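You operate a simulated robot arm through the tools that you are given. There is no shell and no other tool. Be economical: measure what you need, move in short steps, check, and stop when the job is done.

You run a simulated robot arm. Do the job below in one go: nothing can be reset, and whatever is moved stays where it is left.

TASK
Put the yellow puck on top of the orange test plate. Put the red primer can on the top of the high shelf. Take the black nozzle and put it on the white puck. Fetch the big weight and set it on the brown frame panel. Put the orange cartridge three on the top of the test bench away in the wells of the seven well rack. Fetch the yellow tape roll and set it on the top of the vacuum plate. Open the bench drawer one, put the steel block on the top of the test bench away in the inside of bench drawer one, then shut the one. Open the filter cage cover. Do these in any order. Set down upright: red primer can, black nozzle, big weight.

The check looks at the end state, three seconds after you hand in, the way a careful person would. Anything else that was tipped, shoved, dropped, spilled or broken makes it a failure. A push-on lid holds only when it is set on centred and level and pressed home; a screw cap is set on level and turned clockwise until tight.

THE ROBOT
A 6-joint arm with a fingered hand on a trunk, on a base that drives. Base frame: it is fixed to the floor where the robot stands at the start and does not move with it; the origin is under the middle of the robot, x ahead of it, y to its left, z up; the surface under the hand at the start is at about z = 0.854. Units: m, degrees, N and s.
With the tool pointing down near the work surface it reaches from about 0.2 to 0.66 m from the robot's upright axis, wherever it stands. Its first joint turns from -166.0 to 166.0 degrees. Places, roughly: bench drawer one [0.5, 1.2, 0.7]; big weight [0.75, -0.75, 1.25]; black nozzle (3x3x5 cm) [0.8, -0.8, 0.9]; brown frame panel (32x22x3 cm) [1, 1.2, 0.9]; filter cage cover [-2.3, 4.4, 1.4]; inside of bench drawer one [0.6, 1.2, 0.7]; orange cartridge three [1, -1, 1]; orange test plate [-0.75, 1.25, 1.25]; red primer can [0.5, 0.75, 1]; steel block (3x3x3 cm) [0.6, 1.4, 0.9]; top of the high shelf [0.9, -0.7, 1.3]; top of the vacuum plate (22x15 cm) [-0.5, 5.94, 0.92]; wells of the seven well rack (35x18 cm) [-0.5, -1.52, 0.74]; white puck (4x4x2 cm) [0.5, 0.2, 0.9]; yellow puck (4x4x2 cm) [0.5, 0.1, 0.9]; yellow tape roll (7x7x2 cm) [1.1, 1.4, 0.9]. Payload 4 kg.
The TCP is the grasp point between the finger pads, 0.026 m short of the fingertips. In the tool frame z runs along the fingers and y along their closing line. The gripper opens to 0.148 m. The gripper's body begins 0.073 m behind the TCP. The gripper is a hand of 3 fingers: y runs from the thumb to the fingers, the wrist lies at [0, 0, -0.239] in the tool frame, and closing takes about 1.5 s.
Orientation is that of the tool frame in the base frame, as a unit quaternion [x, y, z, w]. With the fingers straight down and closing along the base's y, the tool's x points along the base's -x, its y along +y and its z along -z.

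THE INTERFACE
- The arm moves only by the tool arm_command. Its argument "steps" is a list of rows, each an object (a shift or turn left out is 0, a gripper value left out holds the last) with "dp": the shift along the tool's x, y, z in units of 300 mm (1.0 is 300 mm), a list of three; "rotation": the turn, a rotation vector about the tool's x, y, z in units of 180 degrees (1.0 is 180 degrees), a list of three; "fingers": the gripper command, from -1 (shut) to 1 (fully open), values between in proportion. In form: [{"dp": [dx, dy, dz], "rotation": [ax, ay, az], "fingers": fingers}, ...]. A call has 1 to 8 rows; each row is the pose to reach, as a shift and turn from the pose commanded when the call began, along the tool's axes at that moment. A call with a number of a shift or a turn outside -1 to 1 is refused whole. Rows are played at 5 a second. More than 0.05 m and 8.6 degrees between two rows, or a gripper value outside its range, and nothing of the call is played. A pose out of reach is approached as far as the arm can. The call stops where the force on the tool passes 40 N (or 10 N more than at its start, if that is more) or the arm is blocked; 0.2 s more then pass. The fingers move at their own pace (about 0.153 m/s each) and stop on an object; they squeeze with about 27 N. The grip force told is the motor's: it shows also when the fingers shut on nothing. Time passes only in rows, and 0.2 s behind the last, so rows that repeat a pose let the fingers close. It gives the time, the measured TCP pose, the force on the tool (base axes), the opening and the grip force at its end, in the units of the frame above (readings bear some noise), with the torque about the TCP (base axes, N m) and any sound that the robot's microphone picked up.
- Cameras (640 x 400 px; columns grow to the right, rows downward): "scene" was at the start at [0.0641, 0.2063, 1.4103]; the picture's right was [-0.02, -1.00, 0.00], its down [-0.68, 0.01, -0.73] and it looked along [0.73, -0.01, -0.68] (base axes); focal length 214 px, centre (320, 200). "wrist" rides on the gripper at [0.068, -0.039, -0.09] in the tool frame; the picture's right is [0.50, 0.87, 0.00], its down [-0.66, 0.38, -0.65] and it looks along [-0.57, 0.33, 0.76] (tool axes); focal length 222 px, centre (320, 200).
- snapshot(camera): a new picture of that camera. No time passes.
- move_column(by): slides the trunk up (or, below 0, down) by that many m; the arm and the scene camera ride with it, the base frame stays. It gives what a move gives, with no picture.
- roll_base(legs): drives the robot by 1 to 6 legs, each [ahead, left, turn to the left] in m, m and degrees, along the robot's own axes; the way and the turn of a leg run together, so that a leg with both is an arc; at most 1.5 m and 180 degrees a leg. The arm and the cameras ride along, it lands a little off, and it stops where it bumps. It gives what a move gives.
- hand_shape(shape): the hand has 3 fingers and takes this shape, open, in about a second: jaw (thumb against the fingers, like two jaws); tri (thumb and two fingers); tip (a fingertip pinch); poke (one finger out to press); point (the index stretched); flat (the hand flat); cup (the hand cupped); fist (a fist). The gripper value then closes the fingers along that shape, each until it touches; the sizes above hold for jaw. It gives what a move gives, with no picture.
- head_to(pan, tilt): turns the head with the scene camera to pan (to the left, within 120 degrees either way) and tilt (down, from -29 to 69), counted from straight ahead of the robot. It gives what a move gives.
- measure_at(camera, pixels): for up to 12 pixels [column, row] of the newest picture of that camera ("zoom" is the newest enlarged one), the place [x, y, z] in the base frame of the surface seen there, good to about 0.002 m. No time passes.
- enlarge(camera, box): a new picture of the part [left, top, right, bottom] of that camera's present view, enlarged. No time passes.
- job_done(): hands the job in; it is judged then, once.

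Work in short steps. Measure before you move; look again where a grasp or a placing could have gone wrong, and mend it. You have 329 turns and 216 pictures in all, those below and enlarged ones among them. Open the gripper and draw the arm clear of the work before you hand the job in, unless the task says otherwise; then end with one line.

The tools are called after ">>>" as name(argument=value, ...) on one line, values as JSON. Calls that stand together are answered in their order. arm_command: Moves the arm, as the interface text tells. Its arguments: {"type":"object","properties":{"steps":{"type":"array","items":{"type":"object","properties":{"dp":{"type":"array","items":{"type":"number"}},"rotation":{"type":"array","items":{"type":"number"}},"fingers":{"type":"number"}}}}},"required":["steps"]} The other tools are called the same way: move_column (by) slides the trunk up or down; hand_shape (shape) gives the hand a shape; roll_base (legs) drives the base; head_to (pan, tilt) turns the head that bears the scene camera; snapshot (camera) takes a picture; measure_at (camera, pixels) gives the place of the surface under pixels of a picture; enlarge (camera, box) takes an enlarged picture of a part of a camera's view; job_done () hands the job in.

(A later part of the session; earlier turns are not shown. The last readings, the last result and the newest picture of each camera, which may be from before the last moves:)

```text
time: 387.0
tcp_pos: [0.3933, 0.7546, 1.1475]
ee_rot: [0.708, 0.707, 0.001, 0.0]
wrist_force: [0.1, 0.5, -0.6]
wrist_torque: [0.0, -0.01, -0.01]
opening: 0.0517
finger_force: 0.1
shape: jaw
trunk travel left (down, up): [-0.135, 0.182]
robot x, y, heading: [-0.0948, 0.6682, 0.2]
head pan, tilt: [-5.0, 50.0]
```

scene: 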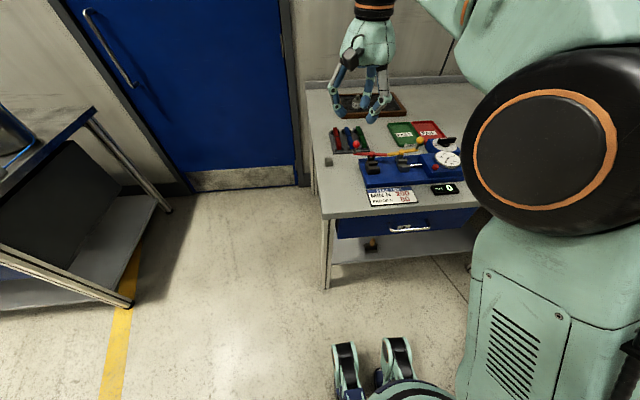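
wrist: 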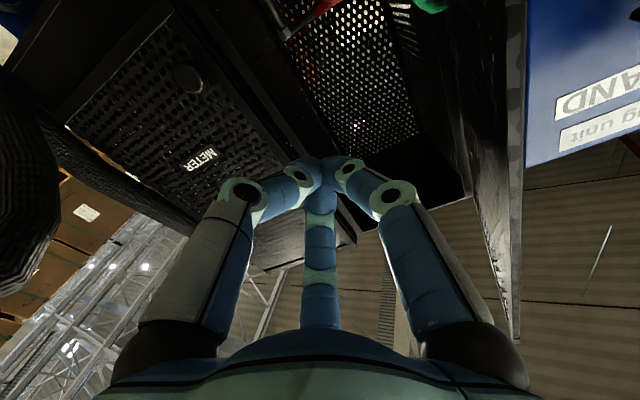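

Pitch the hand to point +x while moving left and back above the bench.

>>> arm_command(steps=[{"dp": [0.09, -0.05, 0], "rotation": [-0.0472, 0, 0]}, {"dp": [0.18, -0.1, 0], "rotation": [-0.0944, 0, 0]}, {"dp": [0.27, -0.15, 0], "rotation": [-0.1416, 0, 0]}, {"dp": [0.36, -0.2, 0], "rotation": [-0.1888, 0, 0]}, {"dp": [0.45, -0.25, 0], "rotation": [-0.236, 0, 0]}, {"dp": [0.54, -0.3, 0], "rotation": [-0.2832, 0, 0]}, {"dp": [0.63, -0.35, 0], "rotation": [-0.3304, 0, 0]}, {"dp": [0.72, -0.4, 0], "rotation": [-0.3776, 0, 0]}])

>>> arm_command(steps=[{"rotation": [-0.0472, 0, 0]}, {"rotation": [-0.0944, 0, 0]}, {"rotation": [-0.1224, 0, 0]}, {"rotation": [-0.1224, 0, 0]}])

>>> snapshot(camera="scene")

```text
time: 388.8
tcp_pos: [0.2721, 0.9713, 1.1452]
ee_rot: [0.586, 0.586, 0.396, 0.397]
wrist_force: [-0.3, -0.5, -0.1]
wrist_torque: [0.0, -0.02, -0.02]
opening: 0.0516
finger_force: 0.1
shape: jaw
trunk travel left (down, up): [-0.135, 0.182]
robot x, y, heading: [-0.0935, 0.6679, 0.2]
head pan, tilt: [-5.0, 50.0]
```

```text
time: 389.8
tcp_pos: [0.2737, 0.9708, 1.1466]
ee_rot: [0.499, 0.499, 0.5, 0.502]
wrist_force: [-0.3, 0.2, 0.3]
wrist_torque: [-0.04, 0.0, 0.03]
opening: 0.0516
finger_force: 0.1
shape: jaw
trunk travel left (down, up): [-0.135, 0.182]
robot x, y, heading: [-0.0928, 0.6707, 0.2]
head pan, tilt: [-5.0, 50.0]
```

```text
93 pictures are left
```

scene: 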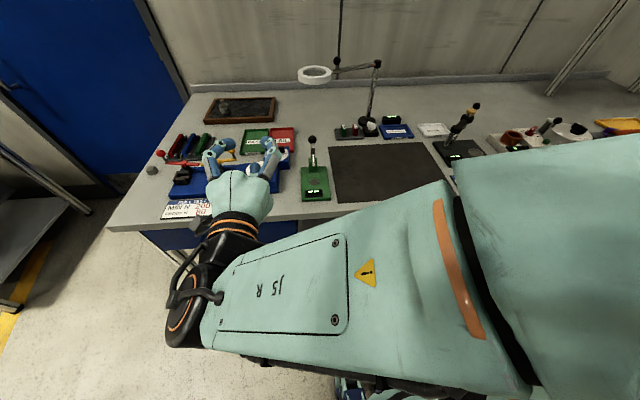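

Hand is now level pointing +x. Lower the trunk and move in front of the handle at (0.22,1.17,0.75), stepwise.

>>> move_column(by=-0.13)

>>> arm_command(steps=[{"dp": [0.1, -0.05, -0.05]}, {"dp": [0.22, -0.1, -0.1]}, {"dp": [0.34, -0.17, -0.167]}, {"dp": [0.45, -0.27, -0.167]}, {"dp": [0.55, -0.38, -0.167]}, {"dp": [0.64, -0.5, -0.167]}, {"dp": [0.667, -0.64, -0.167]}, {"dp": [0.667, -0.64, -0.167]}])

>>> snapshot(camera="scene")

```text
time: 391.4
tcp_pos: [0.2735, 0.9701, 1.0173]
ee_rot: [0.5, 0.5, 0.5, 0.5]
wrist_force: [0.4, 0.2, -1.1]
wrist_torque: [0.02, 0.0, 0.01]
opening: 0.0519
finger_force: 0.0
shape: jaw
trunk travel left (down, up): [-0.005, 0.312]
robot x, y, heading: [-0.0961, 0.6722, 0.1]
head pan, tilt: [-5.0, 50.0]
```

```text
time: 392.2
tcp_pos: [0.2429, 1.0107, 1.0569]
ee_rot: [0.55, 0.427, 0.544, 0.468]
wrist_force: [-1.0, 0.3, -0.5]
wrist_torque: [0.01, 0.01, 0.03]
opening: 0.0514
finger_force: 0.1
shape: jaw
trunk travel left (down, up): [-0.005, 0.312]
robot x, y, heading: [-0.0924, 0.6686, 0.5]
head pan, tilt: [-5.0, 50.0]
stopped in row 3: the arm was blocked; the commanded pose is now the measured one
```

```text
92 pictures are left
```

scene: 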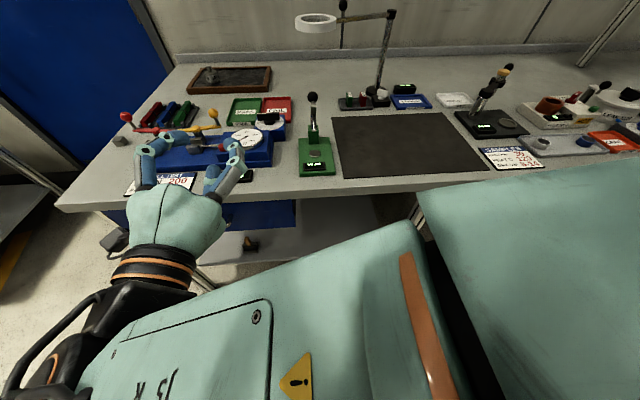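

The arm is blocked by my own head mast on the left side. I undo, raise, and will work with the drawer on the robot's right instead.

>>> arm_command(steps=[{"dp": [-0.06, 0.03, 0.03], "rotation": [0.0055, 0.0075, -0.0317]}, {"dp": [-0.15, 0.06, 0.06], "rotation": [0.011, 0.015, -0.0634]}, {"dp": [-0.3, 0.08, 0.1], "rotation": [0.011, 0.015, -0.0634]}, {"dp": [-0.45, 0.1, 0.13], "rotation": [0.011, 0.015, -0.0634]}, {"dp": [-0.6, 0.13, 0.15], "rotation": [0.011, 0.015, -0.0634]}, {"dp": [-0.75, 0.15, 0.15], "rotation": [0.011, 0.015, -0.0634]}, {"dp": [-0.9, 0.15, 0.15], "rotation": [0.011, 0.015, -0.0634]}, {"dp": [-0.9, 0.15, 0.15], "rotation": [0.011, 0.015, -0.0634]}])

>>> move_column(by=0.13)

>>> roll_base(legs=[[0, 0.95, 0]])

>>> head_to(pan=-25, tilt=50)

>>> snapshot(camera="scene")

```text
time: 394.0
tcp_pos: [0.293, 0.7465, 1.0713]
ee_rot: [0.5, 0.501, 0.5, 0.5]
wrist_force: [-0.9, -0.4, 0.4]
wrist_torque: [0.0, -0.01, 0.03]
opening: 0.0515
finger_force: 0.0
shape: jaw
out of reach, approached as far as the arm can: row 6, 7, 8
trunk travel left (down, up): [-0.005, 0.312]
robot x, y, heading: [-0.0916, 0.6704, 0.2]
head pan, tilt: [-5.0, 50.0]
```

```text
time: 395.5
tcp_pos: [0.2903, 0.7449, 1.2028]
ee_rot: [0.498, 0.5, 0.5, 0.502]
wrist_force: [-0.2, 0.2, -0.3]
wrist_torque: [0.01, 0.01, 0.01]
opening: 0.0514
finger_force: 0.0
shape: jaw
trunk travel left (down, up): [-0.135, 0.182]
robot x, y, heading: [-0.0921, 0.6705, 0.0]
head pan, tilt: [-5.0, 50.0]
```

```text
time: 404.2
tcp_pos: [0.2891, 1.6922, 1.2011]
ee_rot: [0.498, 0.5, 0.499, 0.502]
wrist_force: [0.2, 0.0, 0.0]
wrist_torque: [-0.02, -0.01, -0.01]
opening: 0.0514
finger_force: 0.1
shape: jaw
trunk travel left (down, up): [-0.135, 0.182]
robot x, y, heading: [-0.0961, 1.6139, 0.2]
head pan, tilt: [-5.0, 50.0]
```

```text
time: 405.0
tcp_pos: [0.2872, 1.693, 1.2015]
ee_rot: [0.499, 0.5, 0.499, 0.502]
wrist_force: [0.0, -0.4, -0.6]
wrist_torque: [-0.04, 0.0, -0.02]
opening: 0.0516
finger_force: 0.1
shape: jaw
trunk travel left (down, up): [-0.135, 0.182]
robot x, y, heading: [-0.0973, 1.6155, 0.1]
head pan, tilt: [-25.0, 50.0]
```

```text
91 pictures are left
```

scene: 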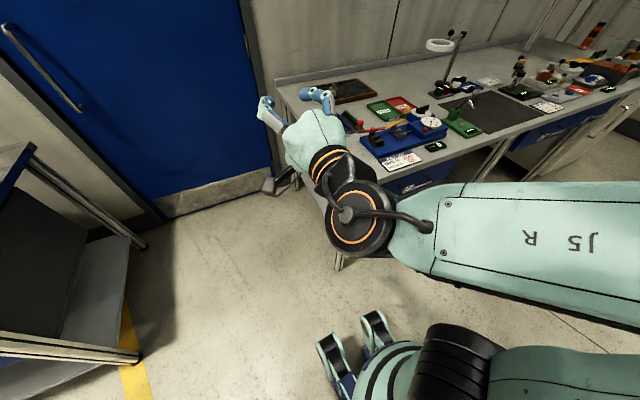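

Swing the hand in front to the right side: first forward and right.

>>> arm_command(steps=[{"dp": [0, 0, 0.13]}, {"dp": [-0.03, 0, 0.26]}, {"dp": [-0.1, 0, 0.38]}, {"dp": [-0.22, 0, 0.46]}, {"dp": [-0.36, 0, 0.5]}, {"dp": [-0.5, 0, 0.5]}, {"dp": [-0.65, 0, 0.5]}, {"dp": [-0.8, 0, 0.45]}])

>>> arm_command(steps=[{"dp": [-0.12, 0, -0.08]}, {"dp": [-0.24, 0, -0.18]}, {"dp": [-0.36, 0, -0.28]}, {"dp": [-0.48, 0, -0.38]}, {"dp": [-0.6, 0, -0.48]}, {"dp": [-0.72, 0, -0.58]}, {"dp": [-0.85, 0, -0.65]}, {"dp": [-0.9, 0, -0.7]}])

>>> snapshot(camera="scene")

```text
time: 406.8
tcp_pos: [0.4168, 1.6517, 1.2133]
ee_rot: [0.502, 0.499, 0.497, 0.503]
wrist_force: [0.2, 0.0, 0.3]
wrist_torque: [0.02, -0.03, -0.03]
opening: 0.0515
finger_force: 0.0
shape: jaw
out of reach, approached as far as the arm can: row 4, 5, 6, 7, 8
trunk travel left (down, up): [-0.135, 0.182]
robot x, y, heading: [-0.097, 1.6159, 0.1]
head pan, tilt: [-25.0, 50.0]
```

```text
time: 408.6
tcp_pos: [0.2632, 1.6112, 1.2347]
ee_rot: [0.535, 0.462, 0.513, 0.486]
wrist_force: [-2.5, -0.5, 0.0]
wrist_torque: [-0.03, -0.03, 0.02]
opening: 0.0516
finger_force: 0.1
shape: jaw
out of reach, approached as far as the arm can: row 1, 2, 3, 4, 5, 6, 7, 8
trunk travel left (down, up): [-0.135, 0.182]
robot x, y, heading: [-0.0974, 1.6171, -0.1]
head pan, tilt: [-25.0, 50.0]
```

```text
90 pictures are left
```

scene: 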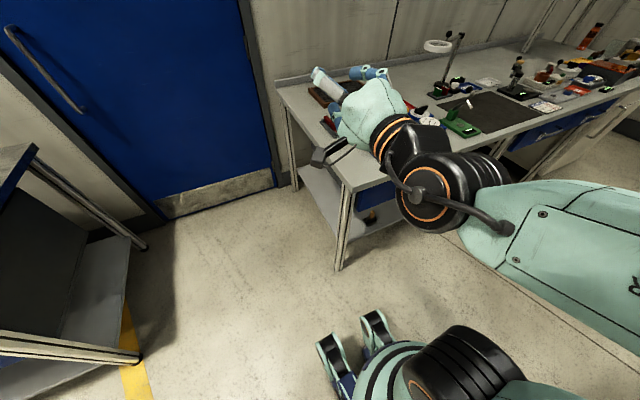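

This wrist posture cannot go right. I return to a steep downward tilt (60° below level) instead, and will pull with the base.

>>> arm_command(steps=[{"dp": [0, 0, 0.04], "rotation": [0.0417, 0, 0]}, {"dp": [0, 0, 0.08], "rotation": [0.0834, 0, 0]}, {"dp": [0, 0, 0.12], "rotation": [0.125, 0, 0]}, {"dp": [0, 0, 0.16], "rotation": [0.1667, 0, 0]}, {"dp": [0, 0, 0.2], "rotation": [0.2084, 0, 0]}, {"dp": [0, 0, 0.24], "rotation": [0.25, 0, 0]}, {"dp": [0, 0, 0.28], "rotation": [0.2917, 0, 0]}, {"dp": [0, 0, 0.33], "rotation": [0.3333, 0, 0]}])

```text
time: 410.4
tcp_pos: [0.3751, 1.5845, 1.2345]
ee_rot: [0.714, 0.647, 0.236, 0.128]
wrist_force: [0.3, -0.1, 0.3]
wrist_torque: [0.03, 0.01, 0.0]
opening: 0.0516
finger_force: 0.1
shape: jaw
out of reach, approached as far as the arm can: row 5, 6, 7, 8
trunk travel left (down, up): [-0.135, 0.182]
robot x, y, heading: [-0.0978, 1.6147, 0.2]
head pan, tilt: [-25.0, 50.0]
```

>>> arm_command(steps=[{"rotation": [0, -0.0196, -0.0209]}, {"rotation": [0, -0.0392, -0.0418]}, {"rotation": [0, -0.0392, -0.0418]}])

>>> roll_base(legs=[[0, -0.32, 0]])

>>> move_column(by=-0.13)

```text
time: 411.2
tcp_pos: [0.374, 1.5831, 1.2369]
ee_rot: [0.713, 0.646, 0.239, 0.13]
wrist_force: [0.1, -0.2, -0.3]
wrist_torque: [0.02, 0.01, -0.01]
opening: 0.0518
finger_force: 0.2
shape: jaw
out of reach, approached as far as the arm can: row 1, 2, 3
trunk travel left (down, up): [-0.135, 0.182]
robot x, y, heading: [-0.0945, 1.6168, 0.1]
head pan, tilt: [-25.0, 50.0]
```

```text
time: 414.6
tcp_pos: [0.3731, 1.2644, 1.2356]
ee_rot: [0.714, 0.645, 0.238, 0.131]
wrist_force: [0.1, -0.2, 0.2]
wrist_torque: [0.0, -0.01, 0.0]
opening: 0.0517
finger_force: 0.0
shape: jaw
trunk travel left (down, up): [-0.135, 0.182]
robot x, y, heading: [-0.0969, 1.2958, -0.0]
head pan, tilt: [-25.0, 50.0]
```

```text
time: 416.2
tcp_pos: [0.3737, 1.2647, 1.1061]
ee_rot: [0.714, 0.645, 0.238, 0.13]
wrist_force: [-0.2, 0.4, -0.6]
wrist_torque: [-0.01, 0.0, 0.01]
opening: 0.0517
finger_force: 0.1
shape: jaw
trunk travel left (down, up): [-0.005, 0.312]
robot x, y, heading: [-0.0924, 1.2963, 0.1]
head pan, tilt: [-25.0, 50.0]
```

The roll joint is at its limit. Since the three fingers are symmetric, I roll the hand by −120°.

>>> arm_command(steps=[{"rotation": [0, 0, -0.0465]}, {"rotation": [0, 0, -0.093]}, {"rotation": [0, 0, -0.1395]}, {"rotation": [0, 0, -0.186]}, {"rotation": [0, 0, -0.2325]}, {"rotation": [0, 0, -0.279]}, {"rotation": [0, 0, -0.3255]}, {"rotation": [0, 0, -0.372]}])

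>>> arm_command(steps=[{"rotation": [0, 0, -0.0465]}, {"rotation": [0, 0, -0.093]}, {"rotation": [0, 0, -0.1395]}, {"rotation": [0, 0, -0.186]}, {"rotation": [0, 0, -0.2325]}, {"rotation": [0, 0, -0.279]}, {"rotation": [0, 0, -0.295]}])

```text
time: 418.0
tcp_pos: [0.3762, 1.2639, 1.1054]
ee_rot: [0.237, 0.933, 0.126, 0.24]
wrist_force: [1.0, 0.2, -0.5]
wrist_torque: [-0.02, 0.01, 0.03]
opening: 0.0516
finger_force: 0.2
shape: jaw
trunk travel left (down, up): [-0.005, 0.312]
robot x, y, heading: [-0.0958, 1.2953, -0.1]
head pan, tilt: [-25.0, 50.0]
```

```text
time: 419.6
tcp_pos: [0.3747, 1.2645, 1.1065]
ee_rot: [-0.203, 0.94, 0.005, 0.273]
wrist_force: [0.3, 1.0, 0.0]
wrist_torque: [-0.03, -0.05, 0.04]
opening: 0.0514
finger_force: 0.0
shape: jaw
trunk travel left (down, up): [-0.005, 0.312]
robot x, y, heading: [-0.0936, 1.2962, 0.1]
head pan, tilt: [-25.0, 50.0]
```

>>> arm_command(steps=[{"rotation": [0.016, 0.011, -0.0208]}, {"rotation": [0.032, 0.022, -0.0415]}, {"rotation": [0.032, 0.022, -0.0415]}])

```text
time: 420.4
tcp_pos: [0.362, 1.2251, 1.1056]
ee_rot: [-0.253, 0.931, -0.054, 0.257]
wrist_force: [0.1, -0.1, 0.1]
wrist_torque: [-0.01, 0.0, 0.01]
opening: 0.0517
finger_force: 0.0
shape: jaw
out of reach, approached as far as the arm can: row 1, 2, 3
trunk travel left (down, up): [-0.005, 0.312]
robot x, y, heading: [-0.0972, 1.2945, -0.3]
head pan, tilt: [-25.0, 50.0]
```

Back the base 0.1 m and lower the hand in front of the bench edge.

>>> roll_base(legs=[[-0.1, 0, 0]])

>>> arm_command(steps=[{"dp": [0.08, 0.01, 0.115]}, {"dp": [0.16, 0.02, 0.23]}, {"dp": [0.24, 0.03, 0.345]}, {"dp": [0.32, 0.042, 0.46]}, {"dp": [0.4, 0.053, 0.575]}, {"dp": [0.475, 0.063, 0.687]}, {"dp": [0.475, 0.063, 0.687]}])

>>> head_to(pan=-15, tilt=50)

>>> snapshot(camera="scene")

>>> snapshot(camera="wrist")

```text
time: 421.5
tcp_pos: [0.2608, 1.2248, 1.1056]
ee_rot: [-0.253, 0.931, -0.053, 0.257]
wrist_force: [-0.2, 0.1, -0.3]
wrist_torque: [-0.02, 0.03, 0.01]
opening: 0.0514
finger_force: 0.0
shape: jaw
trunk travel left (down, up): [-0.005, 0.312]
robot x, y, heading: [-0.1945, 1.2969, 0.3]
head pan, tilt: [-25.0, 50.0]
```

```text
time: 423.1
tcp_pos: [0.2533, 1.1778, 0.8568]
ee_rot: [-0.253, 0.931, -0.053, 0.258]
wrist_force: [0.4, 0.8, 0.1]
wrist_torque: [0.03, 0.0, 0.0]
opening: 0.0517
finger_force: 0.0
shape: jaw
trunk travel left (down, up): [-0.005, 0.312]
robot x, y, heading: [-0.1974, 1.2988, -0.4]
head pan, tilt: [-25.0, 50.0]
```

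```text
time: 423.9
tcp_pos: [0.253, 1.1782, 0.8581]
ee_rot: [-0.253, 0.931, -0.053, 0.258]
wrist_force: [0.1, 0.4, -0.4]
wrist_torque: [0.01, 0.03, 0.0]
opening: 0.0518
finger_force: 0.1
shape: jaw
trunk travel left (down, up): [-0.005, 0.312]
robot x, y, heading: [-0.196, 1.2924, -0.1]
head pan, tilt: [-15.0, 50.0]
```

```text
89 pictures are left
```

scene: 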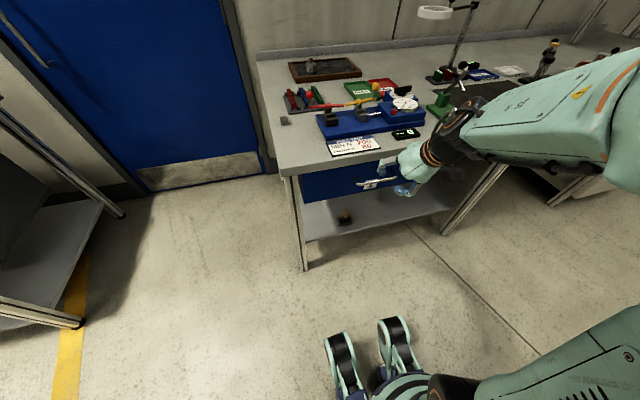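

```text
88 pictures are left
```

wrist: 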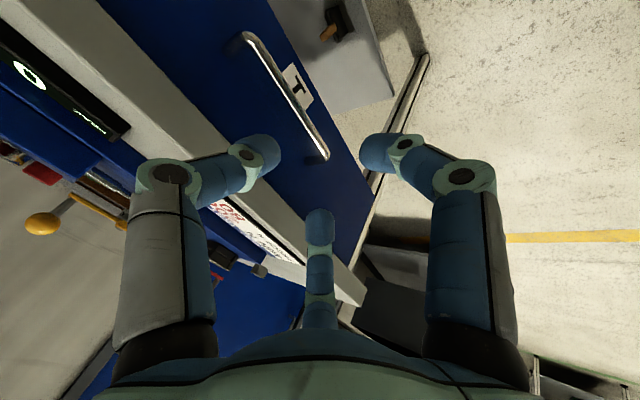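

>>> arm_command(steps=[{"dp": [-0.02, -0.018, 0.1]}, {"dp": [-0.035, -0.032, 0.2]}, {"dp": [-0.047, -0.042, 0.28]}, {"dp": [-0.047, -0.042, 0.28]}])

>>> snapshot(camera="wrist")

>>> enlarge(camera="scene", box=[330, 130, 450, 220])

```text
time: 424.9
tcp_pos: [0.31, 1.1785, 0.7952]
ee_rot: [-0.253, 0.931, -0.054, 0.257]
wrist_force: [0.0, -0.4, -0.4]
wrist_torque: [0.0, -0.03, -0.01]
opening: 0.0515
finger_force: 0.0
shape: jaw
trunk travel left (down, up): [-0.005, 0.312]
robot x, y, heading: [-0.1966, 1.2964, -0.1]
head pan, tilt: [-15.0, 50.0]
```

```text
87 pictures are left
```

wrist: 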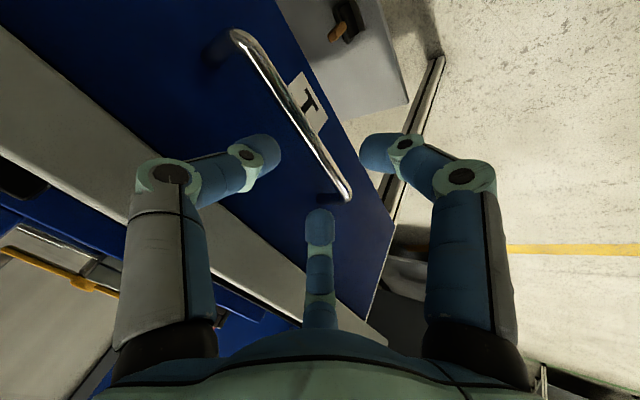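

```text
4.44 times, centred on (390, 175) of scene
```

zoom: 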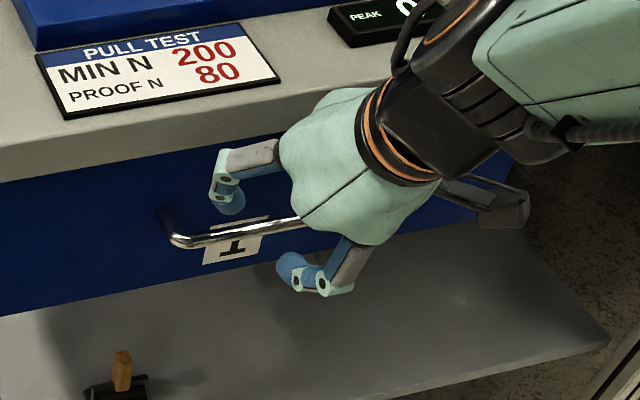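

Bar lies between the fingers as wanted. Advance the rest (≈4.5 cm) watching force.

>>> arm_command(steps=[{"dp": [-0.004, -0.004, 0.05]}, {"dp": [-0.008, -0.008, 0.1]}, {"dp": [-0.012, -0.011, 0.145]}, {"dp": [-0.012, -0.011, 0.145]}])

>>> snapshot(camera="wrist")

>>> enlarge(camera="scene", box=[330, 130, 450, 220])

```text
time: 425.9
tcp_pos: [0.3371, 1.1769, 0.7608]
ee_rot: [-0.253, 0.931, -0.053, 0.258]
wrist_force: [1.0, -0.9, -0.1]
wrist_torque: [0.0, 0.03, -0.01]
opening: 0.0516
finger_force: 0.1
shape: jaw
trunk travel left (down, up): [-0.005, 0.312]
robot x, y, heading: [-0.1936, 1.2984, -0.0]
head pan, tilt: [-15.0, 50.0]
```

```text
85 pictures are left
```

wrist: 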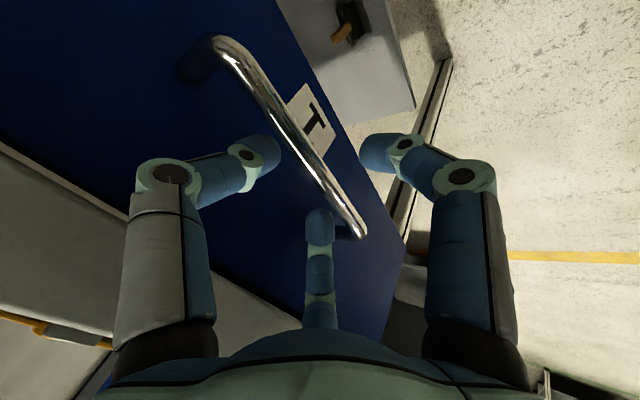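

```text
4.44 times, centred on (390, 175) of scene
```

zoom: 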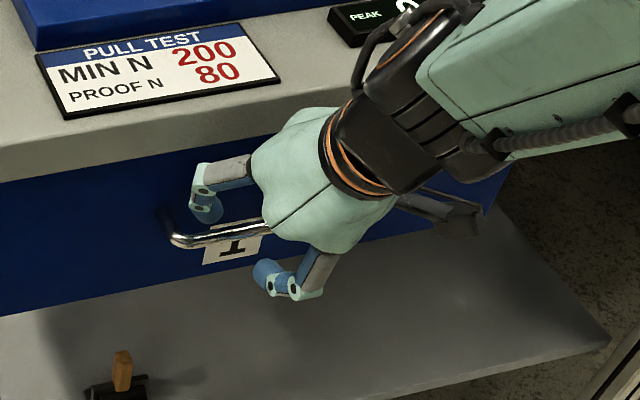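

>>> arm_command(steps=[{"dp": [0, 0, 0.025]}, {"dp": [0, 0, 0.025], "fingers": -1}, {"dp": [0, 0, 0.025], "fingers": -1}, {"dp": [0, 0, 0.025], "fingers": -1}, {"dp": [0, 0, 0.025], "fingers": -1}, {"dp": [0, 0, 0.025], "fingers": -1}, {"dp": [0, 0, 0.025], "fingers": -1}])

>>> snapshot(camera="wrist")

```text
time: 427.5
tcp_pos: [0.3404, 1.1766, 0.7544]
ee_rot: [-0.252, 0.932, -0.052, 0.256]
wrist_force: [-0.8, -0.4, -18.6]
wrist_torque: [0.01, 0.04, -0.01]
opening: 0.0063
finger_force: 27.0
shape: jaw
trunk travel left (down, up): [-0.005, 0.312]
robot x, y, heading: [-0.1993, 1.3001, -0.1]
head pan, tilt: [-15.0, 50.0]
```

```text
83 pictures are left
```

wrist: 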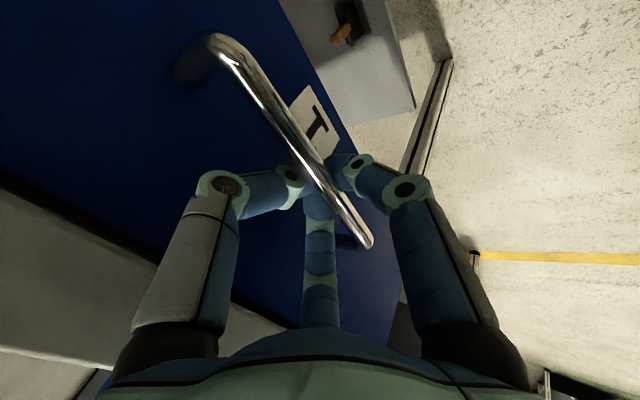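

Gripped. Pull straight −x by 0.1 m with the arm.

>>> arm_command(steps=[{"dp": [0.05, 0.029, -0.034]}, {"dp": [0.1, 0.058, -0.067]}, {"dp": [0.15, 0.087, -0.1]}, {"dp": [0.2, 0.116, -0.134]}, {"dp": [0.25, 0.144, -0.167]}, {"dp": [0.25, 0.144, -0.167]}])

>>> snapshot(camera="scene")

```text
time: 428.9
tcp_pos: [0.2421, 1.1753, 0.7531]
ee_rot: [-0.254, 0.931, -0.053, 0.257]
wrist_force: [-1.1, 6.3, -15.8]
wrist_torque: [0.03, 0.01, 0.01]
opening: 0.0056
finger_force: 26.7
shape: jaw
trunk travel left (down, up): [-0.005, 0.312]
robot x, y, heading: [-0.1959, 1.2975, -0.4]
head pan, tilt: [-15.0, 50.0]
```

```text
82 pictures are left
```

scene: 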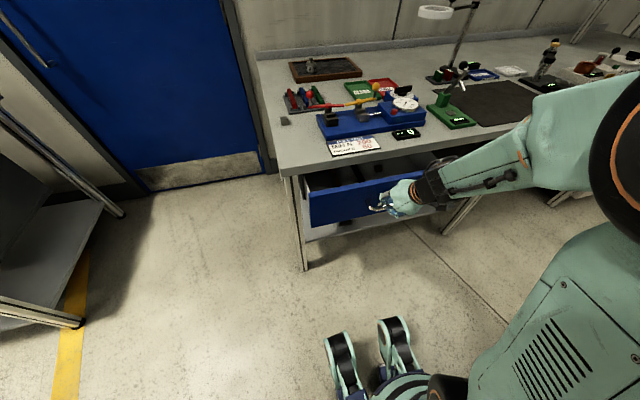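

Drawer opens (0.10 m). Pull 0.1 m more by backing the base.

>>> roll_base(legs=[[-0.09, 0, 0]])

>>> enlarge(camera="scene", box=[270, 100, 450, 230])

```text
time: 429.9
tcp_pos: [0.2093, 1.176, 0.7526]
ee_rot: [-0.248, 0.933, -0.053, 0.256]
wrist_force: [-1.2, 0.6, -8.5]
wrist_torque: [-0.04, -0.01, -0.03]
opening: 0.0053
finger_force: 27.0
shape: jaw
trunk travel left (down, up): [-0.005, 0.312]
robot x, y, heading: [-0.225, 1.3008, -0.6]
head pan, tilt: [-15.0, 50.0]
stopped in leg 1: the robot was blocked; the commanded pose is now the measured one
```

```text
3.08 times, centred on (360, 165) of scene
```

zoom: 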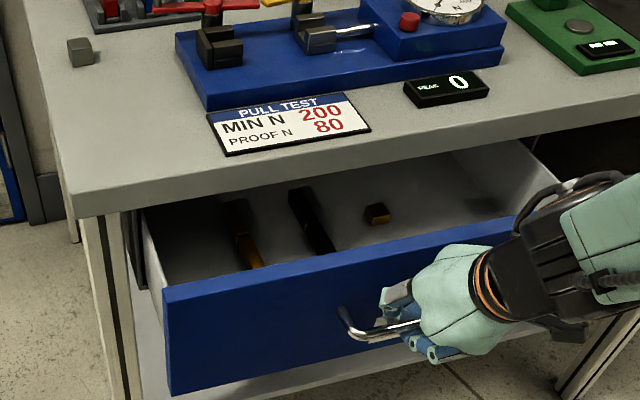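

The base was stopped by something behind; no matter. Pull another 6 cm with the arm.

>>> arm_command(steps=[{"dp": [0.05, 0.029, -0.034]}, {"dp": [0.1, 0.058, -0.067]}, {"dp": [0.15, 0.087, -0.1]}, {"dp": [0.15, 0.087, -0.1]}])

>>> head_to(pan=-118, tilt=40)

>>> snapshot(camera="scene")

```text
time: 430.9
tcp_pos: [0.151, 1.1757, 0.7507]
ee_rot: [-0.247, 0.933, -0.055, 0.256]
wrist_force: [0.6, -2.4, -5.7]
wrist_torque: [-0.01, 0.01, -0.01]
opening: 0.0051
finger_force: 27.3
shape: jaw
trunk travel left (down, up): [-0.005, 0.312]
robot x, y, heading: [-0.2239, 1.3032, -0.7]
head pan, tilt: [-15.0, 50.0]
```

```text
time: 432.7
tcp_pos: [0.151, 1.1756, 0.7515]
ee_rot: [-0.247, 0.933, -0.054, 0.257]
wrist_force: [0.5, 1.4, -8.3]
wrist_torque: [0.01, 0.0, -0.07]
opening: 0.0052
finger_force: 26.9
shape: jaw
trunk travel left (down, up): [-0.005, 0.312]
robot x, y, heading: [-0.2267, 1.3034, -0.6]
head pan, tilt: [-118.0, 40.0]
```

```text
80 pictures are left
```

scene: 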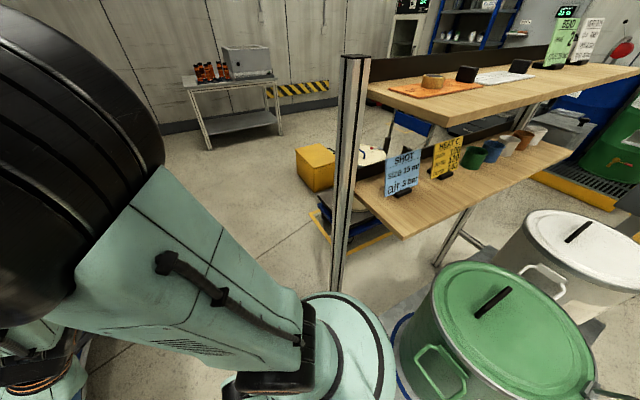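

All undisturbed, the yellow puck is still on the plate. Release the handle and retreat up.

>>> arm_command(steps=[{"fingers": -0.3}, {"fingers": -0.3}, {"fingers": -0.3}, {"dp": [0, 0, -0.12]}, {"dp": [0, 0, -0.28]}, {"dp": [0, 0, -0.44]}, {"dp": [0, 0, -0.6]}, {"dp": [0, 0, -0.7]}])

>>> head_to(pan=-10, tilt=55)

>>> snapshot(camera="scene")

```text
time: 434.5
tcp_pos: [0.0697, 1.2155, 0.8862]
ee_rot: [-0.311, 0.919, 0.056, 0.237]
wrist_force: [0.4, -0.4, -0.1]
wrist_torque: [0.0, -0.01, 0.02]
opening: 0.0517
finger_force: 0.1
shape: jaw
trunk travel left (down, up): [-0.005, 0.312]
robot x, y, heading: [-0.2262, 1.304, -0.5]
head pan, tilt: [-118.0, 40.0]
stopped in row 8: the arm was blocked; the commanded pose is now the measured one
```

```text
time: 436.4
tcp_pos: [0.0682, 1.2104, 0.8855]
ee_rot: [-0.304, 0.921, 0.055, 0.236]
wrist_force: [0.6, -0.2, -0.6]
wrist_torque: [-0.01, -0.01, 0.01]
opening: 0.0516
finger_force: 0.1
shape: jaw
trunk travel left (down, up): [-0.005, 0.312]
robot x, y, heading: [-0.2282, 1.3022, -0.7]
head pan, tilt: [-10.0, 55.0]
```

```text
79 pictures are left
```

scene: 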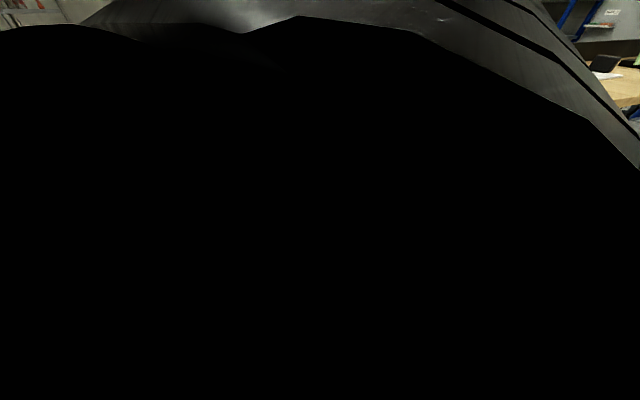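

The elbow has folded against the head. Extend the hand forward and up to free it.

>>> arm_command(steps=[{"dp": [-0.1, -0.07, -0.02]}, {"dp": [-0.2, -0.15, -0.045]}, {"dp": [-0.3, -0.23, -0.07]}, {"dp": [-0.4, -0.3, -0.09]}, {"dp": [-0.471, -0.361, -0.109]}, {"dp": [-0.471, -0.361, -0.109]}])

>>> move_column(by=0.15)

>>> snapshot(camera="scene")

```text
time: 437.8
tcp_pos: [0.2146, 1.1959, 0.9953]
ee_rot: [-0.309, 0.919, 0.046, 0.241]
wrist_force: [0.2, 0.2, -1.0]
wrist_torque: [0.01, 0.0, -0.03]
opening: 0.0516
finger_force: 0.1
shape: jaw
trunk travel left (down, up): [-0.005, 0.312]
robot x, y, heading: [-0.2269, 1.3018, -0.6]
head pan, tilt: [-10.0, 55.0]
```

```text
time: 439.6
tcp_pos: [0.2163, 1.1948, 1.1426]
ee_rot: [-0.308, 0.919, 0.046, 0.24]
wrist_force: [-0.2, 0.3, 0.0]
wrist_torque: [0.03, -0.01, 0.03]
opening: 0.0516
finger_force: 0.0
shape: jaw
trunk travel left (down, up): [-0.155, 0.162]
robot x, y, heading: [-0.2254, 1.3014, -0.5]
head pan, tilt: [-10.0, 55.0]
```

```text
78 pictures are left
```

scene: 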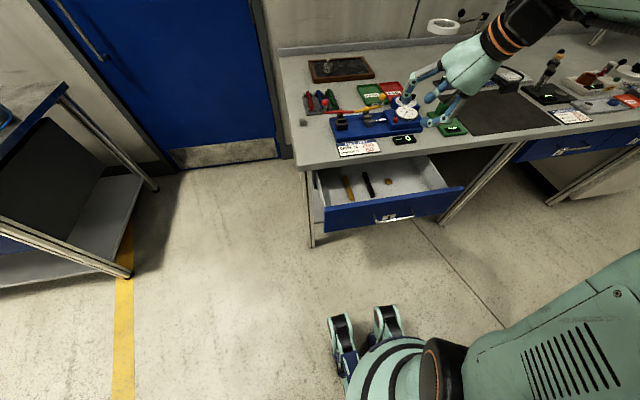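

Set the hand vertical, then go to the bench's left end from where both the block and the open drawer are reachable.

>>> arm_command(steps=[{"rotation": [-0.0029, 0.0392, 0.0096]}, {"rotation": [-0.0058, 0.0784, 0.0192]}, {"rotation": [-0.0086, 0.1175, 0.0287]}, {"rotation": [-0.0115, 0.1567, 0.0383]}, {"rotation": [-0.0115, 0.1567, 0.0383]}])

>>> roll_base(legs=[[0.08, 0, 0], [0, 0.62, 0], [0, 0, -90], [0, 0.5, 0]])

>>> head_to(pan=0, tilt=55)

>>> snapshot(camera="scene")

```text
time: 440.8
tcp_pos: [0.2002, 1.1645, 1.1421]
ee_rot: [-0.257, 0.961, 0.073, 0.066]
wrist_force: [0.2, 0.4, -0.3]
wrist_torque: [-0.04, 0.01, -0.01]
opening: 0.0518
finger_force: 0.0
shape: jaw
out of reach, approached as far as the arm can: row 2, 3, 4, 5
trunk travel left (down, up): [-0.155, 0.162]
robot x, y, heading: [-0.2244, 1.3006, -0.8]
head pan, tilt: [-10.0, 55.0]
```

```text
time: 455.5
tcp_pos: [0.2365, 1.4981, 1.1417]
ee_rot: [0.484, 0.869, 0.007, 0.098]
wrist_force: [-0.1, 0.2, 1.0]
wrist_torque: [0.01, 0.01, -0.01]
opening: 0.0518
finger_force: 0.1
shape: jaw
trunk travel left (down, up): [-0.155, 0.162]
robot x, y, heading: [0.3608, 1.9326, -88.7]
head pan, tilt: [-10.0, 55.0]
```

```text
time: 456.3
tcp_pos: [0.2366, 1.4975, 1.1406]
ee_rot: [0.483, 0.87, 0.006, 0.098]
wrist_force: [-0.7, 0.0, 0.2]
wrist_torque: [-0.01, -0.02, -0.03]
opening: 0.052
finger_force: 0.1
shape: jaw
trunk travel left (down, up): [-0.155, 0.162]
robot x, y, heading: [0.3632, 1.9304, -88.6]
head pan, tilt: [0.0, 55.0]
```

```text
77 pictures are left
```

scene: 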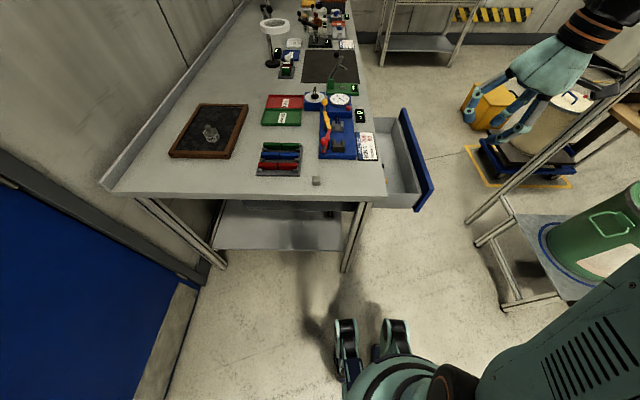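

>>> arm_command(steps=[{"rotation": [0.0168, 0.0263, 0]}, {"rotation": [0.0336, 0.0527, 0]}, {"rotation": [0.0336, 0.0527, 0]}])

>>> roll_base(legs=[[0.08, 0, -1.4]])

>>> enlarge(camera="scene", box=[230, 120, 450, 250])

```text
time: 457.1
tcp_pos: [0.2362, 1.498, 1.1416]
ee_rot: [0.483, 0.87, 0.007, 0.099]
wrist_force: [-0.9, -0.4, 0.7]
wrist_torque: [-0.03, 0.01, 0.02]
opening: 0.0519
finger_force: 0.0
shape: jaw
out of reach, approached as far as the arm can: row 1, 2, 3
trunk travel left (down, up): [-0.155, 0.162]
robot x, y, heading: [0.3587, 1.9277, -88.6]
head pan, tilt: [0.0, 55.0]
```

```text
time: 458.1
tcp_pos: [0.2255, 1.4213, 1.1421]
ee_rot: [0.495, 0.863, 0.005, 0.098]
wrist_force: [-0.3, -0.8, 0.7]
wrist_torque: [0.02, -0.03, 0.01]
opening: 0.0519
finger_force: 0.1
shape: jaw
trunk travel left (down, up): [-0.155, 0.162]
robot x, y, heading: [0.359, 1.8529, -90.4]
head pan, tilt: [0.0, 55.0]
```

```text
2.91 times, centred on (340, 185) of scene
```

zoom: 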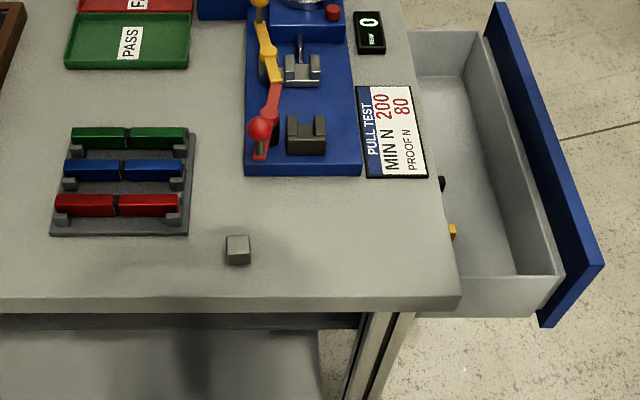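

>>> measure_at(camera="zoom", pixels=[[238, 240], [238, 258], [228, 238], [249, 238], [480, 210], [500, 150], [450, 100], [520, 230], [560, 220], [490, 285], [455, 230], [425, 60]])

```text
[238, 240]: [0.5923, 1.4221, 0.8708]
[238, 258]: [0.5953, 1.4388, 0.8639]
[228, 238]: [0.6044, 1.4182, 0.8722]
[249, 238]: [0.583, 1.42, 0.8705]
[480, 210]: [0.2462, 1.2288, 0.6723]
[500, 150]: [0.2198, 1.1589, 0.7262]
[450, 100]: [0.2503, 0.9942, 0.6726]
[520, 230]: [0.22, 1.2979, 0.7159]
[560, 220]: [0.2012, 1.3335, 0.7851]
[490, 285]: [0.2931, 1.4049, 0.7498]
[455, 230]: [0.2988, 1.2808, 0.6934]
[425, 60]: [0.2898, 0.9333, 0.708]
```

Rotate the hand (+30° roll) away from its limit, then level it.

>>> arm_command(steps=[{"rotation": [0, 0, 0.0425]}, {"rotation": [0, 0, 0.085]}, {"rotation": [0, 0, 0.1275]}, {"rotation": [0, 0, 0.169]}, {"rotation": [0, 0, 0.169]}])

```text
time: 459.3
tcp_pos: [0.2265, 1.4236, 1.1419]
ee_rot: [0.704, 0.704, 0.03, 0.093]
wrist_force: [0.1, -0.1, -0.2]
wrist_torque: [-0.01, -0.05, 0.0]
opening: 0.0518
finger_force: 0.1
shape: jaw
trunk travel left (down, up): [-0.155, 0.162]
robot x, y, heading: [0.3616, 1.8534, -90.2]
head pan, tilt: [0.0, 55.0]
```

>>> arm_command(steps=[{"rotation": [0.0277, 0.0142, 0]}, {"rotation": [0.0554, 0.0284, 0]}, {"dp": [0.0, 0.12, 0], "rotation": [0.0554, 0.0284, 0]}, {"dp": [0.0, 0.27, 0], "rotation": [0.0554, 0.0284, 0]}, {"dp": [0.0, 0.42, 0], "rotation": [0.0554, 0.0284, 0]}, {"dp": [0.0, 0.57, 0], "rotation": [0.0554, 0.0284, 0]}, {"dp": [0.0, 0.72, 0], "rotation": [0.0554, 0.0284, 0]}, {"dp": [0.0, 0.72, 0], "rotation": [0.0554, 0.0284, 0]}])

```text
time: 461.1
tcp_pos: [0.3807, 1.4259, 1.1851]
ee_rot: [0.701, 0.701, 0.082, 0.1]
wrist_force: [0.4, 0.5, -0.5]
wrist_torque: [-0.03, -0.01, 0.0]
opening: 0.0518
finger_force: 0.0
shape: jaw
out of reach, approached as far as the arm can: row 1, 2, 3, 4, 5, 6, 7, 8
trunk travel left (down, up): [-0.155, 0.162]
robot x, y, heading: [0.3634, 1.8516, -90.2]
head pan, tilt: [0.0, 55.0]
```

Try leveling in a more extended, lower pose.

>>> arm_command(steps=[{"dp": [-0.1, 0, 0.05]}, {"dp": [-0.2, 0, 0.1]}, {"dp": [-0.3, 0, 0.16]}, {"dp": [-0.4, 0, 0.22]}, {"dp": [-0.4, 0, 0.22], "rotation": [0.03, 0.02, 0]}, {"dp": [-0.4, 0, 0.22], "rotation": [0.06, 0.04, 0]}, {"dp": [-0.4, 0, 0.22], "rotation": [0.06, 0.04, 0]}])

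>>> snapshot(camera="scene")

```text
time: 462.7
tcp_pos: [0.3976, 1.3037, 1.1223]
ee_rot: [0.701, 0.701, 0.086, 0.104]
wrist_force: [-0.3, 0.5, 0.2]
wrist_torque: [0.01, 0.03, 0.02]
opening: 0.0519
finger_force: 0.0
shape: jaw
out of reach, approached as far as the arm can: row 5, 6, 7
trunk travel left (down, up): [-0.155, 0.162]
robot x, y, heading: [0.3655, 1.8508, -89.9]
head pan, tilt: [0.0, 55.0]
```

```text
75 pictures are left
```

scene: 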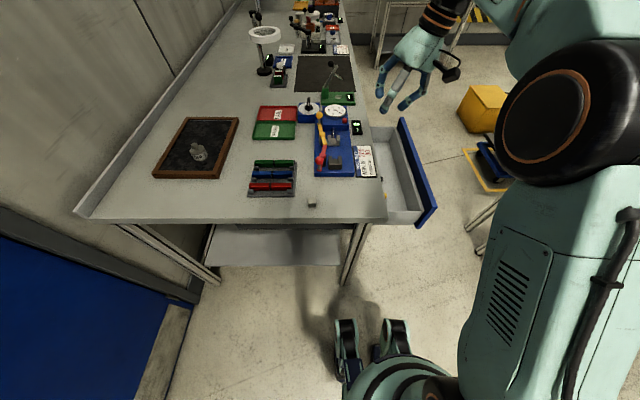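

The wrist has flipped into its alternate branch (forearm roll at limit). I unwind it: point the hand left, then forward, then down again. First raise the trunk for clearance.

>>> move_column(by=0.12)

>>> arm_command(steps=[{"rotation": [-0.0465, 0, 0.001]}, {"rotation": [-0.093, 0, 0.002]}, {"rotation": [-0.1395, 0, 0.003]}, {"rotation": [-0.186, 0, 0.004]}, {"rotation": [-0.2325, 0, 0.005]}, {"rotation": [-0.279, 0, 0.006]}, {"rotation": [-0.3255, 0, 0.007]}, {"rotation": [-0.372, 0, 0.008]}])

>>> snapshot(camera="scene")

```text
time: 464.2
tcp_pos: [0.3998, 1.3041, 1.2398]
ee_rot: [0.701, 0.7, 0.088, 0.106]
wrist_force: [0.1, 0.8, 0.0]
wrist_torque: [0.03, 0.0, 0.0]
opening: 0.0519
finger_force: 0.0
shape: jaw
trunk travel left (down, up): [-0.275, 0.042]
robot x, y, heading: [0.3664, 1.8506, -90.3]
head pan, tilt: [0.0, 55.0]
```

```text
time: 466.0
tcp_pos: [0.399, 1.3041, 1.2411]
ee_rot: [0.533, 0.527, 0.462, 0.474]
wrist_force: [-0.6, 0.3, 0.2]
wrist_torque: [0.01, -0.01, 0.02]
opening: 0.0519
finger_force: 0.0
shape: jaw
trunk travel left (down, up): [-0.275, 0.042]
robot x, y, heading: [0.3634, 1.8519, -90.1]
head pan, tilt: [0.0, 55.0]
```

```text
74 pictures are left
```

scene: 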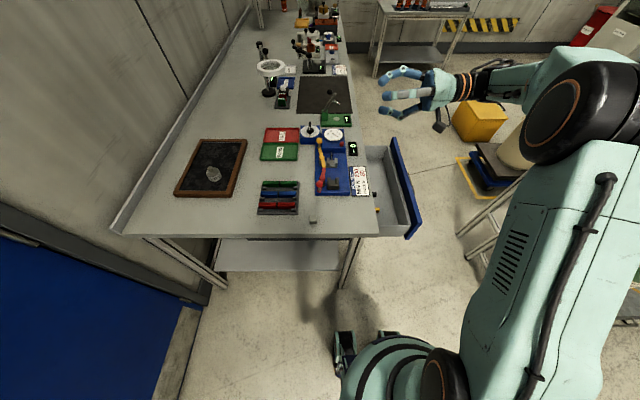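

>>> arm_command(steps=[{"rotation": [0.0003, -0.0461, 0.0058]}, {"rotation": [0.0006, -0.0922, 0.0116]}, {"rotation": [0.001, -0.1384, 0.0173]}, {"rotation": [0.0013, -0.1845, 0.0231]}, {"rotation": [0.0016, -0.2306, 0.0289]}, {"rotation": [0.002, -0.2768, 0.0347]}, {"rotation": [0.0023, -0.3229, 0.0404]}, {"rotation": [0.0026, -0.369, 0.0462]}])

>>> arm_command(steps=[{"rotation": [0.0003, -0.0461, 0.0058]}, {"rotation": [0.0006, -0.0922, 0.0116]}, {"rotation": [0.0009, -0.127, 0.0158]}, {"rotation": [0.0009, -0.127, 0.0158]}])

```text
time: 467.8
tcp_pos: [0.3999, 1.3052, 1.2404]
ee_rot: [0.736, 0.146, 0.122, 0.65]
wrist_force: [0.3, -0.4, -0.2]
wrist_torque: [-0.02, -0.01, -0.01]
opening: 0.0516
finger_force: 0.1
shape: jaw
trunk travel left (down, up): [-0.275, 0.042]
robot x, y, heading: [0.3676, 1.8506, -90.3]
head pan, tilt: [0.0, 55.0]
```

```text
time: 468.8
tcp_pos: [0.3992, 1.3033, 1.2396]
ee_rot: [0.75, -0.004, -0.01, 0.662]
wrist_force: [-0.7, -0.8, -0.3]
wrist_torque: [0.01, 0.0, -0.03]
opening: 0.0515
finger_force: 0.1
shape: jaw
trunk travel left (down, up): [-0.275, 0.042]
robot x, y, heading: [0.3665, 1.8497, -90.2]
head pan, tilt: [0.0, 55.0]
```

Pointing forward now. Roll −90° first (away from the roll limit), then pitch down.

>>> arm_command(steps=[{"rotation": [0, 0, -0.0465]}, {"rotation": [0, 0, -0.093]}, {"rotation": [0, 0, -0.1395]}, {"rotation": [0, 0, -0.186]}, {"rotation": [0, 0, -0.2325]}, {"rotation": [0, 0, -0.279]}, {"rotation": [0, 0, -0.3255]}, {"rotation": [0, 0, -0.372]}])

>>> arm_command(steps=[{"rotation": [0, 0, -0.0465]}, {"rotation": [0, 0, -0.093]}, {"rotation": [0, 0, -0.128]}, {"rotation": [0, 0, -0.128]}])

```text
time: 470.6
tcp_pos: [0.3992, 1.3037, 1.2404]
ee_rot: [0.628, 0.411, -0.374, 0.546]
wrist_force: [-0.2, 0.6, 0.1]
wrist_torque: [-0.02, 0.0, -0.01]
opening: 0.0519
finger_force: 0.1
shape: jaw
trunk travel left (down, up): [-0.275, 0.042]
robot x, y, heading: [0.3615, 1.8523, -89.9]
head pan, tilt: [0.0, 55.0]
```

```text
time: 471.6
tcp_pos: [0.3995, 1.3049, 1.2401]
ee_rot: [0.532, 0.529, -0.475, 0.46]
wrist_force: [0.1, 0.5, -0.6]
wrist_torque: [-0.03, -0.03, -0.04]
opening: 0.0516
finger_force: 0.0
shape: jaw
trunk travel left (down, up): [-0.275, 0.042]
robot x, y, heading: [0.3593, 1.8506, -90.5]
head pan, tilt: [0.0, 55.0]
```

Now pitch down to vertical.

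>>> arm_command(steps=[{"rotation": [0, 0.0465, 0]}, {"rotation": [0, 0.093, 0]}, {"rotation": [0, 0.1395, 0]}, {"rotation": [0, 0.186, 0]}, {"rotation": [0, 0.2325, 0]}, {"rotation": [0, 0.279, 0]}, {"rotation": [0, 0.3255, 0]}, {"rotation": [0, 0.372, 0]}])

>>> arm_command(steps=[{"dp": [-0.05, 0, 0.05], "rotation": [0, 0.0445, 0]}, {"dp": [-0.05, 0, 0.1], "rotation": [0, 0.089, 0]}, {"dp": [-0.05, 0, 0.1], "rotation": [0, 0.089, 0]}])

```text
time: 473.4
tcp_pos: [0.4294, 1.2963, 1.2397]
ee_rot: [0.594, 0.628, -0.321, 0.388]
wrist_force: [0.0, -0.4, -0.7]
wrist_torque: [0.01, 0.0, -0.02]
opening: 0.0516
finger_force: 0.0
shape: jaw
out of reach, approached as far as the arm can: row 3, 4, 5, 6, 7, 8
trunk travel left (down, up): [-0.275, 0.042]
robot x, y, heading: [0.3634, 1.8488, -90.2]
head pan, tilt: [0.0, 55.0]
```

```text
time: 474.2
tcp_pos: [0.4315, 1.262, 1.2393]
ee_rot: [0.633, 0.675, -0.236, 0.297]
wrist_force: [0.2, -0.1, -0.2]
wrist_torque: [-0.01, 0.02, -0.04]
opening: 0.0517
finger_force: 0.1
shape: jaw
out of reach, approached as far as the arm can: row 1
trunk travel left (down, up): [-0.275, 0.042]
robot x, y, heading: [0.3673, 1.849, -90.5]
head pan, tilt: [0.0, 55.0]
```

>>> arm_command(steps=[{"rotation": [0.0047, 0.041, 0.0032]}, {"rotation": [0.0094, 0.082, 0.0065]}, {"rotation": [0.014, 0.123, 0.0097]}, {"rotation": [0.0187, 0.164, 0.0129]}, {"rotation": [0.0234, 0.205, 0.0162]}, {"rotation": [0.0281, 0.246, 0.0194]}, {"rotation": [0.0281, 0.246, 0.0194]}])

```text
time: 475.8
tcp_pos: [0.4333, 1.2631, 1.2387]
ee_rot: [0.706, 0.708, 0.0, 0.0]
wrist_force: [0.1, 0.7, 0.1]
wrist_torque: [-0.02, 0.02, -0.03]
opening: 0.0517
finger_force: 0.0
shape: jaw
trunk travel left (down, up): [-0.275, 0.042]
robot x, y, heading: [0.3618, 1.8514, -90.0]
head pan, tilt: [0.0, 55.0]
```

Hand is vertical again. Lower the trunk and move above the steel block (0.593,1.427).

>>> move_column(by=-0.12)

>>> arm_command(steps=[{"dp": [0.09, 0.09, 0.05]}, {"dp": [0.18, 0.18, 0.1]}, {"dp": [0.27, 0.27, 0.17]}, {"dp": [0.36, 0.36, 0.26]}, {"dp": [0.45, 0.45, 0.36]}, {"dp": [0.547, 0.533, 0.46]}, {"dp": [0.547, 0.533, 0.58]}, {"dp": [0.547, 0.533, 0.63]}])

>>> snapshot(camera="wrist")

```text
time: 477.3
tcp_pos: [0.432, 1.2633, 1.1197]
ee_rot: [0.706, 0.708, 0.001, 0.0]
wrist_force: [0.0, 0.4, 0.2]
wrist_torque: [-0.02, 0.0, 0.03]
opening: 0.0519
finger_force: 0.1
shape: jaw
trunk travel left (down, up): [-0.155, 0.162]
robot x, y, heading: [0.3612, 1.8481, -90.2]
head pan, tilt: [0.0, 55.0]
```

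```text
time: 479.1
tcp_pos: [0.5944, 1.4268, 0.9292]
ee_rot: [0.706, 0.708, 0.0, 0.0]
wrist_force: [-0.4, 0.3, -0.6]
wrist_torque: [0.0, 0.01, 0.01]
opening: 0.0516
finger_force: 0.0
shape: jaw
trunk travel left (down, up): [-0.155, 0.162]
robot x, y, heading: [0.3607, 1.8542, -90.2]
head pan, tilt: [0.0, 55.0]
```

```text
73 pictures are left
```

wrist: 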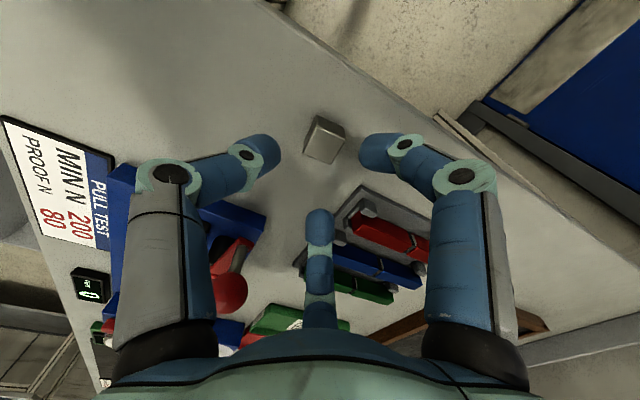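

>>> measure_at(camera="wrist", pixels=[[325, 128], [313, 132], [336, 130], [322, 145], [322, 118], [355, 205]])

```text
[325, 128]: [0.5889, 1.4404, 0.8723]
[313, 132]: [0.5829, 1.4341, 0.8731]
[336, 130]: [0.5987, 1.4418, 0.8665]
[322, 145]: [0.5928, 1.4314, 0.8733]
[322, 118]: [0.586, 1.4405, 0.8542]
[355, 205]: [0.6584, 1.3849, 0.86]
```

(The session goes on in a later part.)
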